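You operate a simulated robot arm through the tools that you are given. There is no shell and no other tool. Be economical: measure what you need, move in short steps, check, and stop when the job is done.

Carry out the task below with a simulated robot arm. There is one attempt and no reset: what you move stays moved.

TASK
Stack the small carton labelled "valves" from the top of the fitter's bench on top of the small carton marked "gauges".
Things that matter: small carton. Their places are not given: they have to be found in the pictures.

It is judged by the outcome, as a careful person would: the job done as asked, and still so three seconds after it is handed in. It fails if anything else is knocked over, pushed out of place, dropped, spilled or broken.

THE ROBOT
A 7-joint arm with a two-finger parallel gripper, fixed in place. Base frame: the origin is at the foot of the arm, x ahead of it, y to its left, z up; the work surface is at about z = 0. Lengths are in mm, angles in degrees, forces in N, time in s.
With the tool pointing down near the work surface it reaches from about 220 to 580 mm from the base axis. Its first joint turns from -66.0 to 66.0 degrees. Payload 2.5 kg.
Tool frame: the origin (TCP) lies between the finger pads and is the grasp point; the fingertips stand 23 mm ahead of it; z points along the fingers, y is the line along which they close. The gripper opens to 94 mm. The fingers are 38 mm wide and 10 mm thick; the gripper's body (54 by 96 mm) begins 39 mm behind the TCP.
Orientation is told as [roll, pitch, yaw] about the base's x, y, z axes, in that order, counted from this pose: with the fingers straight down and closing along the base's y, the tool's x points along the base's -x, its y along +y and its z along -z.

THE INTERFACE
- The arm moves only by the tool play_rows. Its argument "series" is a list of rows, each an object (a shift or turn left out is 0, a gripper value left out holds the last) with "slide": the shift along the tool's x, y, z in units of 200 mm (1.0 is 200 mm), a list of three; "rotation": the turn, a rotation vector about the tool's x, y, z in units of 45 degrees (1.0 is 45 degrees), a list of three. In form: [{"slide": [tx, ty, tz], "rotation": [rx, ry, rz]}, ...]. A call has 1 to 20 rows; each row is the pose to reach, as a shift and turn from the pose commanded when the call began, along the tool's axes at that moment. "gripper" is the opening, from 0 (shut) to 1 (fully open), set as the call begins (left out, the last holds). A call with a number of a shift or a turn outside -1 to 1 is refused whole. A row lasts 0.2 s, in which the tool goes at most 50 mm and 8.6 degrees; a call with a longer step from one row to the next is refused whole, and so is a gripper value outside its range. A pose out of reach is approached as far as the arm can. The call stops where the force on the tool passes 40 N (or 10 N more than at its start, if that is more) or the arm is blocked; 0.2 s more then pass. The fingers move at their own pace (about 108 mm/s each) and stop on an object; they squeeze with about 44 N. The grip force told is the motor's: it shows also when the fingers shut on nothing. Time passes only in rows, and 0.2 s behind the last, so rows that repeat a pose let the fingers close. It gives the time, the measured TCP pose, the force on the tool (base axes), the opening and the grip force at its end, in the units of the frame above (readings bear some noise).
- Cameras (640 x 400 px; columns grow to the right, rows downward): "scene" is fixed at [112.6, -400.2, 548.8]; the picture's right is [0.88, -0.47, 0.00], its down [-0.26, -0.48, -0.84] and it looks along [0.40, 0.74, -0.55] (base axes); focal length 248 px, centre (320, 200). "wrist" rides on the gripper at [-39, 0, -44] in the tool frame; the picture's right is [0.00, -1.00, 0.00], its down [0.97, 0.00, -0.24] and it looks along [0.24, 0.00, 0.97] (tool axes); focal length 218 px, centre (320, 200).
- snapshot(camera): a new picture of that camera. No time passes.
- point_at(camera, pixels): for up to 12 pixels [column, row] of the newest picture of that camera ("zoom" is the newest enlarged one), the place [x, y, z] in the base frame of the surface seen there, good to about 3 mm. No time passes.
- inspect(camera, box): a new picture of the part [left, top, right, bottom] of that camera's present view, enlarged. No time passes.
- close_job(): hands the job in; it is judged then, once.

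Work in short steps. Measure before you move; look again where a grasp or a placing could have gone wrong, and mend it. You have 60 turns and 22 pictures in all, the two below and enlarged ones among them. Open the gripper and draw the arm clear of the work before you hand the job in, unless the task says otherwise; then end with one line.

The tools are called after ">>>" by a JSON object that holds its "api" and its "payload". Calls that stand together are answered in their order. play_rows: Moves the arm, as the interface text tells. Its arguments: {"type":"object","properties":{"series":{"type":"array"},"gripper":{"type":"number"}},"required":["series"]} The other tools are called the same way: snapshot (camera) takes a picture; point_at (camera, pixels) gives the place of the surface under pixels of a picture; inspect (camera, box) takes an enlarged picture of a part of a camera's view; close_job () hands the job in.

At the start:

```text
clock: 0.0
ee_pos: [398.5, 190.6, 424.1]
tcp_rot: [0.0, 0.0, 0.1]
ft_force: [0.7, 0.4, 0.4]
gripper_width: 93.9
gripper_force: 0.0
```

scene: 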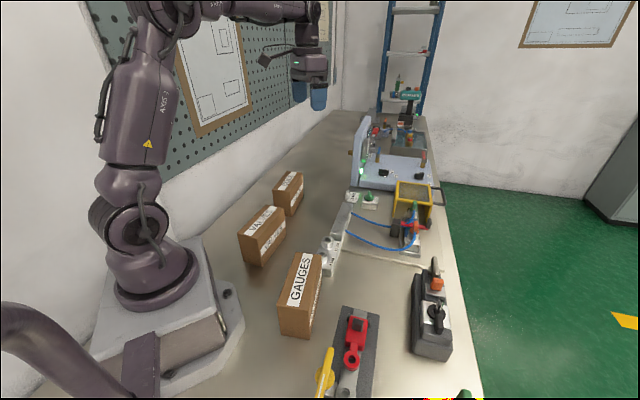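
wrist: 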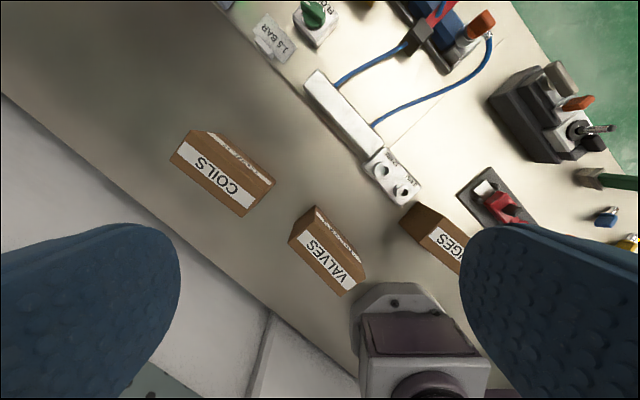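

The three cartons (coils, valves, gauges) are visible. I enlarge the scene to measure the valves and gauges cartons.

>>> {"api": "inspect", "payload": {"camera": "scene", "box": [220, 160, 380, 350]}}

>>> {"api": "inspect", "payload": {"camera": "wrist", "box": [260, 150, 500, 310]}}

```text
2.11 times, centred on (300, 255) of scene
```

zoom: 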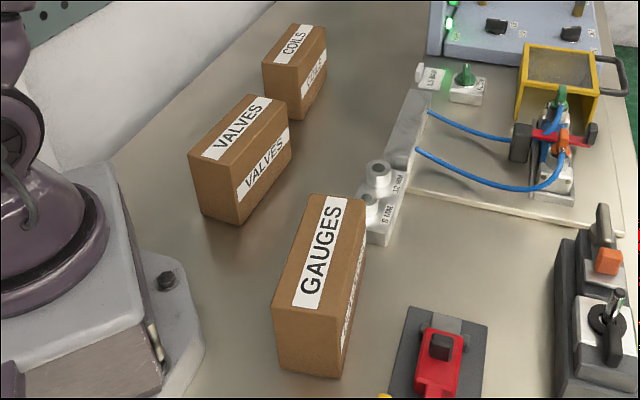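

```text
2.50 times, centred on (380, 230) of wrist
```

zoom: 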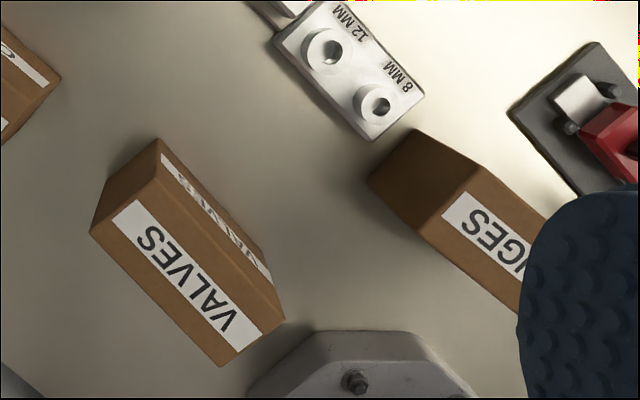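

The zoom shows the valves top face and the gauges top face. I measure points on both from the scene picture (edges inset) and on the valves from the wrist zoom.

>>> {"api": "point_at", "payload": {"camera": "scene", "pixels": [[239, 234], [265, 206.5], [283.5, 209.5], [260, 239], [262, 225], [300, 302], [309, 255], [320, 256], [279.5, 298], [316, 304], [262, 255], [299, 275]]}}

>>> {"api": "point_at", "payload": {"camera": "zoom", "pixels": [[95, 232], [220, 360], [278, 318], [155, 145], [270, 275], [188, 275], [380, 183], [415, 135], [470, 170], [425, 225], [200, 200]]}}

```text
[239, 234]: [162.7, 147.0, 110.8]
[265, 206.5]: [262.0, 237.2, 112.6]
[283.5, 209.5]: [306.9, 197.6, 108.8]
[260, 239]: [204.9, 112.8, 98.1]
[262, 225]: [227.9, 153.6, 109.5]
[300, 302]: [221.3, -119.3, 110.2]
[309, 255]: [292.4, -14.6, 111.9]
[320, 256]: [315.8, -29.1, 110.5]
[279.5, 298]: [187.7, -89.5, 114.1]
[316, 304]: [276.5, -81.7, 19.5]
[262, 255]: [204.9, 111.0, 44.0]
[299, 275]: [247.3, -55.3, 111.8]
```

```text
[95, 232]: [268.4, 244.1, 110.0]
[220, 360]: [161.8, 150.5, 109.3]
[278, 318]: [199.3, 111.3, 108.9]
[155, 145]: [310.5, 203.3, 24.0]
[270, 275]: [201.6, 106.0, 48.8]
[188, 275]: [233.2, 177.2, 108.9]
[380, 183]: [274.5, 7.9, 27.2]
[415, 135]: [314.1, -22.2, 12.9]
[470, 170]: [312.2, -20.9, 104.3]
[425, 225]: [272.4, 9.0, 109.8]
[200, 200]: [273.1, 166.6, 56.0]
```

Valves top: centre ≈ (234,177), top z≈110, long axis ≈41.5°, width ≈57 mm. I move above it at z≈260 and turn the tool to yaw ≈41.5.

>>> {"api": "play_rows", "payload": {"gripper": 1, "series": [{"slide": [0.137, -0.011, 0.137], "rotation": [0, 0, -0.154]}, {"slide": [0.274, -0.023, 0.273], "rotation": [0, 0, -0.307]}, {"slide": [0.411, -0.034, 0.41], "rotation": [0, 0, -0.461]}, {"slide": [0.548, -0.045, 0.547], "rotation": [0, 0, -0.615]}, {"slide": [0.685, -0.057, 0.683], "rotation": [0, 0, -0.768]}, {"slide": [0.8225, -0.068, 0.82], "rotation": [0, 0, -0.922]}, {"slide": [0.8225, -0.068, 0.82], "rotation": [0, 0, -0.922]}]}}

>>> {"api": "snapshot", "payload": {"camera": "wrist"}}

>>> {"api": "inspect", "payload": {"camera": "scene", "box": [260, 230, 360, 350]}}

```text
clock: 1.6
ee_pos: [235.8, 178.4, 260.3]
tcp_rot: [0.0, -0.2, 41.5]
ft_force: [0.5, 0.9, -0.3]
gripper_width: 94.2
gripper_force: 0.1
```

```text
17 pictures are left
```

wrist: 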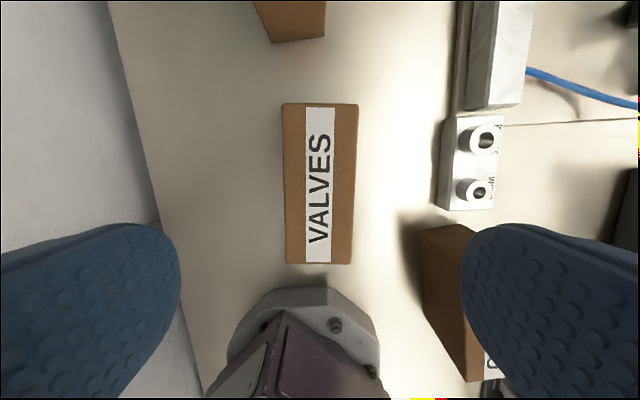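

```text
3.33 times, centred on (310, 290) of scene
```

zoom: 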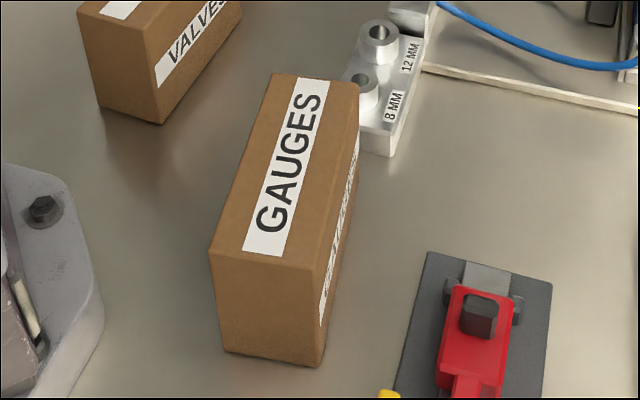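

Aligned well. Measure corners of the gauges top in the zoom and the valves top in the wrist view.

>>> {"api": "point_at", "payload": {"camera": "zoom", "pixels": [[274, 77], [354, 86], [312, 264], [214, 248], [280, 170]]}}

>>> {"api": "point_at", "payload": {"camera": "wrist", "pixels": [[285, 105], [356, 106], [349, 261], [288, 261], [287, 180], [353, 180], [340, 325]]}}

```text
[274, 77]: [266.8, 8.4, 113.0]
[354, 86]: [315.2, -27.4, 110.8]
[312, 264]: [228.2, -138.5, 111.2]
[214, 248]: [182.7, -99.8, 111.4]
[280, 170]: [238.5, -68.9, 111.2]
```

```text
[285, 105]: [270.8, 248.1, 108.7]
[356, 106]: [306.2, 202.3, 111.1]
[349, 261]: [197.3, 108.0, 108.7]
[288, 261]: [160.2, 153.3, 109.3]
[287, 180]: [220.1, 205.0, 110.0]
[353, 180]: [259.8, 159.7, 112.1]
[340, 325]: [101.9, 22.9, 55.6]
```

Valves centre ≈ (233.6,177.9), axis ≈40.6°; gauges centre ≈ (248,-64), axis ≈52°. Fingers straddle the valves carton with about 17 mm each side; I descend to z≈90.

>>> {"api": "play_rows", "payload": {"series": [{"slide": [0.01, 0.005, 0.2], "rotation": [0, 0, 0.015]}, {"slide": [0.01, 0.005, 0.4], "rotation": [0, 0, 0.015]}, {"slide": [0.01, 0.005, 0.55], "rotation": [0, 0, 0.015]}, {"slide": [0.01, 0.005, 0.65], "rotation": [0, 0, 0.015]}, {"slide": [0.01, 0.005, 0.75], "rotation": [0, 0, 0.015]}, {"slide": [0.01, 0.005, 0.81], "rotation": [0, 0, 0.015]}, {"slide": [0.01, 0.005, 0.85], "rotation": [0, 0, 0.015]}, {"slide": [0.01, 0.005, 0.85], "rotation": [0, 0, 0.015]}]}}

>>> {"api": "snapshot", "payload": {"camera": "scene"}}

```text
clock: 3.4
ee_pos: [232.3, 178.3, 90.9]
tcp_rot: [0.1, 0.0, 40.8]
ft_force: [0.1, -0.6, 0.8]
gripper_width: 94.1
gripper_force: 0.0
```

```text
15 pictures are left
```

scene: 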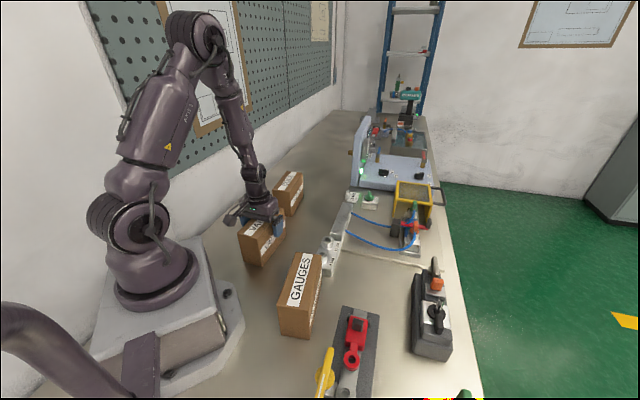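

No contact force and the fingers are around the carton; I close the gripper now.

>>> {"api": "play_rows", "payload": {"gripper": 0, "series": [{}, {}, {}, {}, {}]}}

```text
clock: 4.6
ee_pos: [231.5, 177.4, 90.4]
tcp_rot: [0.0, -0.2, 40.8]
ft_force: [0.2, 0.1, -0.6]
gripper_width: 66.0
gripper_force: 44.5
```

Gripped at 66 mm with 44 N. I lift gently and look at weight and slip.

>>> {"api": "play_rows", "payload": {"series": [{"slide": [0, 0, -0.03]}, {"slide": [0, 0, -0.1]}, {"slide": [0, 0, -0.2]}, {"slide": [0, 0, -0.2]}]}}

>>> {"api": "inspect", "payload": {"camera": "scene", "box": [220, 160, 380, 350]}}

```text
clock: 5.6
ee_pos: [232.1, 177.5, 131.2]
tcp_rot: [0.0, -0.1, 40.7]
ft_force: [-0.1, -0.1, -3.0]
gripper_width: 65.8
gripper_force: 44.5
```

```text
2.11 times, centred on (300, 255) of scene
```

zoom: 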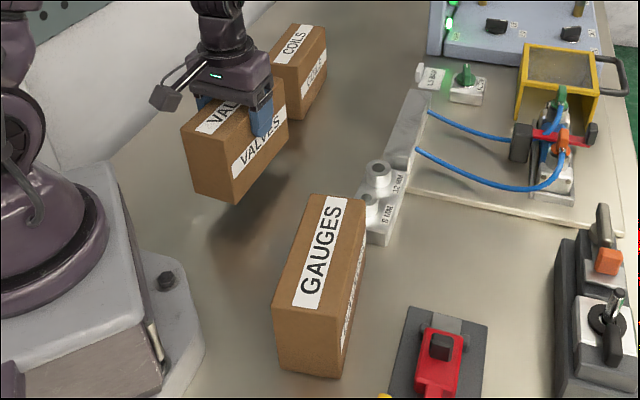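

Carton held level, light (~0.3 kg). I lift to z≈250 and carry it on a small outward arc to above gauges, turning to yaw ≈52.

>>> {"api": "play_rows", "payload": {"series": [{"slide": [0, 0, -0.15]}, {"slide": [0, 0, -0.3]}, {"slide": [0, 0, -0.45]}, {"slide": [0, 0, -0.595]}, {"slide": [0.055, -0.146, -0.595]}, {"slide": [0.11, -0.29, -0.595], "rotation": [0, 0, -0.05]}, {"slide": [0.165, -0.437, -0.595], "rotation": [0, 0, -0.08]}, {"slide": [0.219, -0.583, -0.595], "rotation": [0, 0, -0.12]}, {"slide": [0.322, -0.66, -0.595], "rotation": [0, 0, -0.15]}, {"slide": [0.425, -0.737, -0.595], "rotation": [0, 0, -0.18]}, {"slide": [0.528, -0.813, -0.595], "rotation": [0, 0, -0.21]}, {"slide": [0.632, -0.89, -0.595], "rotation": [0, 0, -0.23]}, {"slide": [0.7, -0.94, -0.595], "rotation": [0, 0, -0.25]}, {"slide": [0.735, -0.967, -0.595], "rotation": [0, 0, -0.25]}, {"slide": [0.735, -0.967, -0.595], "rotation": [0, 0, -0.25]}]}}

>>> {"api": "snapshot", "payload": {"camera": "wrist"}}

>>> {"api": "inspect", "payload": {"camera": "scene", "box": [220, 160, 380, 350]}}

```text
clock: 8.8
ee_pos: [245.5, -66.5, 249.7]
tcp_rot: [0.0, -0.1, 52.0]
ft_force: [0.2, -0.3, -2.9]
gripper_width: 65.7
gripper_force: 43.7
```

```text
13 pictures are left
```

wrist: 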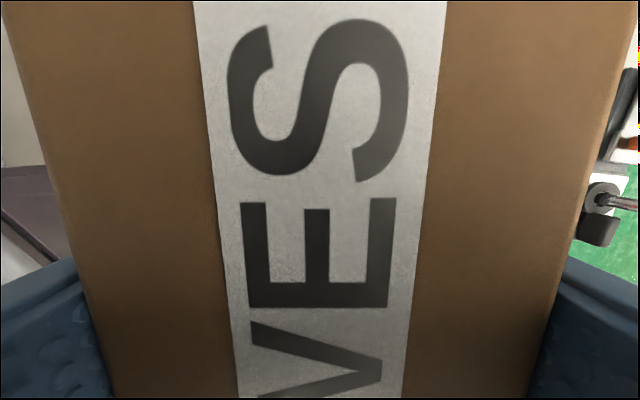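

```text
2.11 times, centred on (300, 255) of scene
```

zoom: 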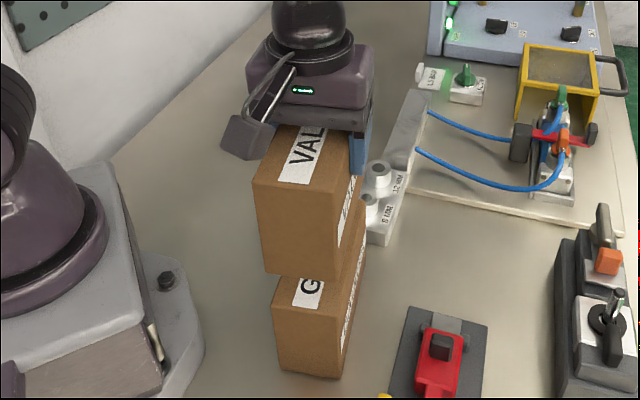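

Carton is above gauges. I measure matching points near the near-end edges of both cartons to check lateral alignment.

>>> {"api": "point_at", "payload": {"camera": "zoom", "pixels": [[257, 182], [332, 195], [265, 265], [330, 270], [276, 330], [276, 365], [338, 370], [342, 345], [348, 240], [350, 320], [360, 190], [362, 265]]}}

```text
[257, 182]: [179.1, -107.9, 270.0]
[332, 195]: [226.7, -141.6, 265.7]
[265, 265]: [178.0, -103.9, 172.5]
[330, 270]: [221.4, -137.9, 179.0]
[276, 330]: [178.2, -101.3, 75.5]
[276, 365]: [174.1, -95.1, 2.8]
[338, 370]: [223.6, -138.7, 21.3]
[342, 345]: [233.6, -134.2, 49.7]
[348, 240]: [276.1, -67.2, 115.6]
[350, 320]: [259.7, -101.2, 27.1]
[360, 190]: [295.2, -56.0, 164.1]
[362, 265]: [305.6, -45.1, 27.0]
```

Alignment within ~3 mm. I nudge +2 mm along the axis and lower to a few mm above the top.

>>> {"api": "play_rows", "payload": {"series": [{"slide": [-0.012, 0, 0.06]}, {"slide": [-0.012, 0, 0.12]}, {"slide": [-0.012, 0, 0.17]}, {"slide": [-0.012, 0, 0.2]}, {"slide": [-0.012, 0, 0.215]}, {"slide": [-0.012, 0, 0.215]}]}}

>>> {"api": "inspect", "payload": {"camera": "scene", "box": [260, 220, 360, 350]}}

```text
clock: 10.2
ee_pos: [249.0, -63.3, 206.8]
tcp_rot: [0.0, 0.0, 52.0]
ft_force: [0.5, 0.3, -3.5]
gripper_width: 65.8
gripper_force: 44.3
```

```text
3.08 times, centred on (310, 285) of scene
```

zoom: 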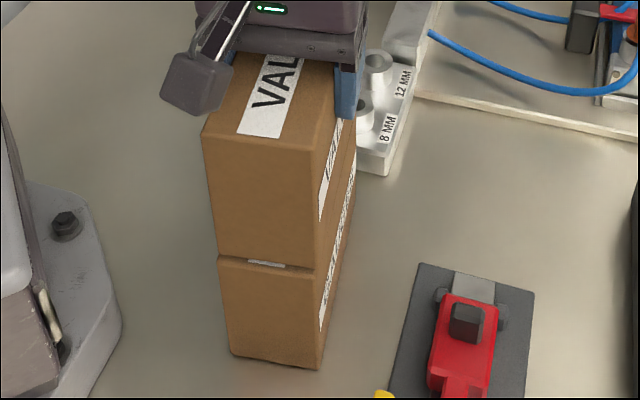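

Edges line up with a few mm gap. I lower in 1 mm steps and watch for contact force.

>>> {"api": "play_rows", "payload": {"series": [{"slide": [0, 0, 0.005]}, {"slide": [0, 0, 0.01]}, {"slide": [0, 0, 0.015]}, {"slide": [0, 0, 0.02]}]}}

```text
clock: 11.2
ee_pos: [250.1, -64.5, 203.2]
tcp_rot: [0.0, -0.1, 52.1]
ft_force: [-0.7, 0.0, -2.9]
gripper_width: 65.8
gripper_force: 43.7
```

>>> {"api": "play_rows", "payload": {"series": [{"slide": [0, 0, 0.004]}, {"slide": [0, 0, 0.008]}, {"slide": [0, 0, 0.01]}, {"slide": [0, 0, 0.01]}]}}

```text
clock: 12.2
ee_pos: [249.3, -65.5, 201.8]
tcp_rot: [0.0, 0.0, 52.1]
ft_force: [-1.5, -0.4, -0.5]
gripper_width: 65.8
gripper_force: 44.3
```

The weight reading fell from -3 to -0.5 N: contact is starting. Another 0.6 mm to confirm.

>>> {"api": "play_rows", "payload": {"series": [{"slide": [0, 0, 0.003]}, {"slide": [0, 0, 0.003]}]}}

>>> {"api": "inspect", "payload": {"camera": "scene", "box": [260, 220, 360, 350]}}

```text
clock: 12.8
ee_pos: [249.1, -64.3, 200.2]
tcp_rot: [0.0, -0.1, 52.2]
ft_force: [-4.0, 4.2, 13.0]
gripper_width: 65.7
gripper_force: 44.0
```

```text
3.08 times, centred on (310, 285) of scene
```

zoom: 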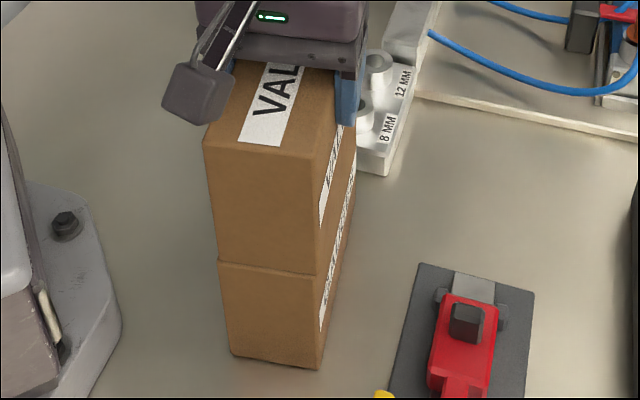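

Seated flush (13 N up). I open the gripper.

>>> {"api": "play_rows", "payload": {"gripper": 1, "series": [{"slide": [0, 0, -0.002]}, {"slide": [0, 0, -0.002]}, {"slide": [0, 0, -0.002]}, {"slide": [0, 0, -0.002]}]}}

>>> {"api": "snapshot", "payload": {"camera": "wrist"}}

```text
clock: 13.8
ee_pos: [248.4, -64.3, 202.4]
tcp_rot: [0.0, -0.2, 52.0]
ft_force: [-0.3, -0.2, 0.2]
gripper_width: 94.0
gripper_force: 0.1
```

```text
9 pictures are left
```

wrist: 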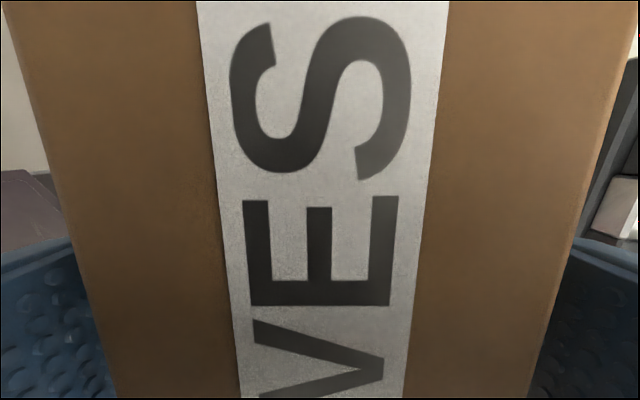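

Both fingers are clear of the carton. I withdraw straight up 150 mm.

>>> {"api": "play_rows", "payload": {"series": [{"slide": [0, 0, -0.05]}, {"slide": [0, 0, -0.12]}, {"slide": [0, 0, -0.2]}, {"slide": [0, 0, -0.32]}, {"slide": [0, 0, -0.45]}, {"slide": [0, 0, -0.6]}, {"slide": [0, 0, -0.75]}, {"slide": [0, 0, -0.75]}]}}

>>> {"api": "snapshot", "payload": {"camera": "scene"}}

>>> {"api": "snapshot", "payload": {"camera": "wrist"}}

```text
clock: 15.6
ee_pos: [246.6, -65.8, 353.3]
tcp_rot: [0.0, 0.0, 52.2]
ft_force: [0.2, -0.2, -0.1]
gripper_width: 93.9
gripper_force: 0.1
```

```text
8 pictures are left
```

scene: 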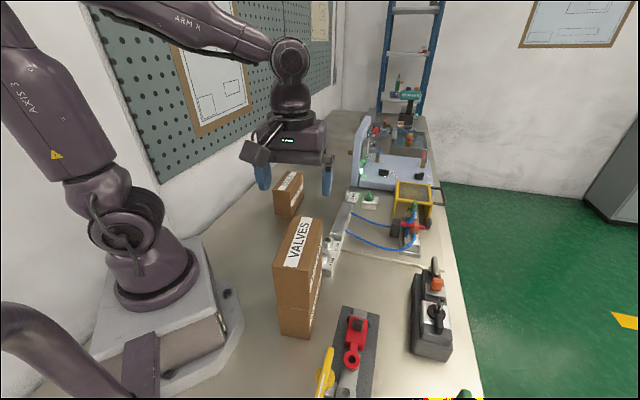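

```text
7 pictures are left
```

wrist: 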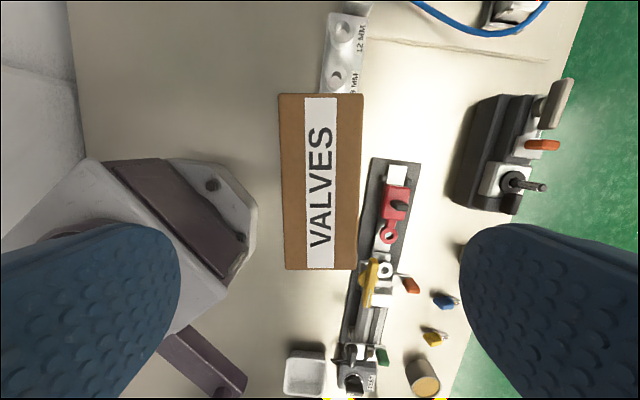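

The valves carton stands square on gauges, everything else is in place, and the arm is clear; I hand in.

>>> {"api": "close_job", "payload": {}}

```text
The job is handed in.
```

The "valves" carton is now stacked squarely on the "gauges" carton. The last pictures show nothing else moved, and I opened the gripper and raised the arm clear before handing in.
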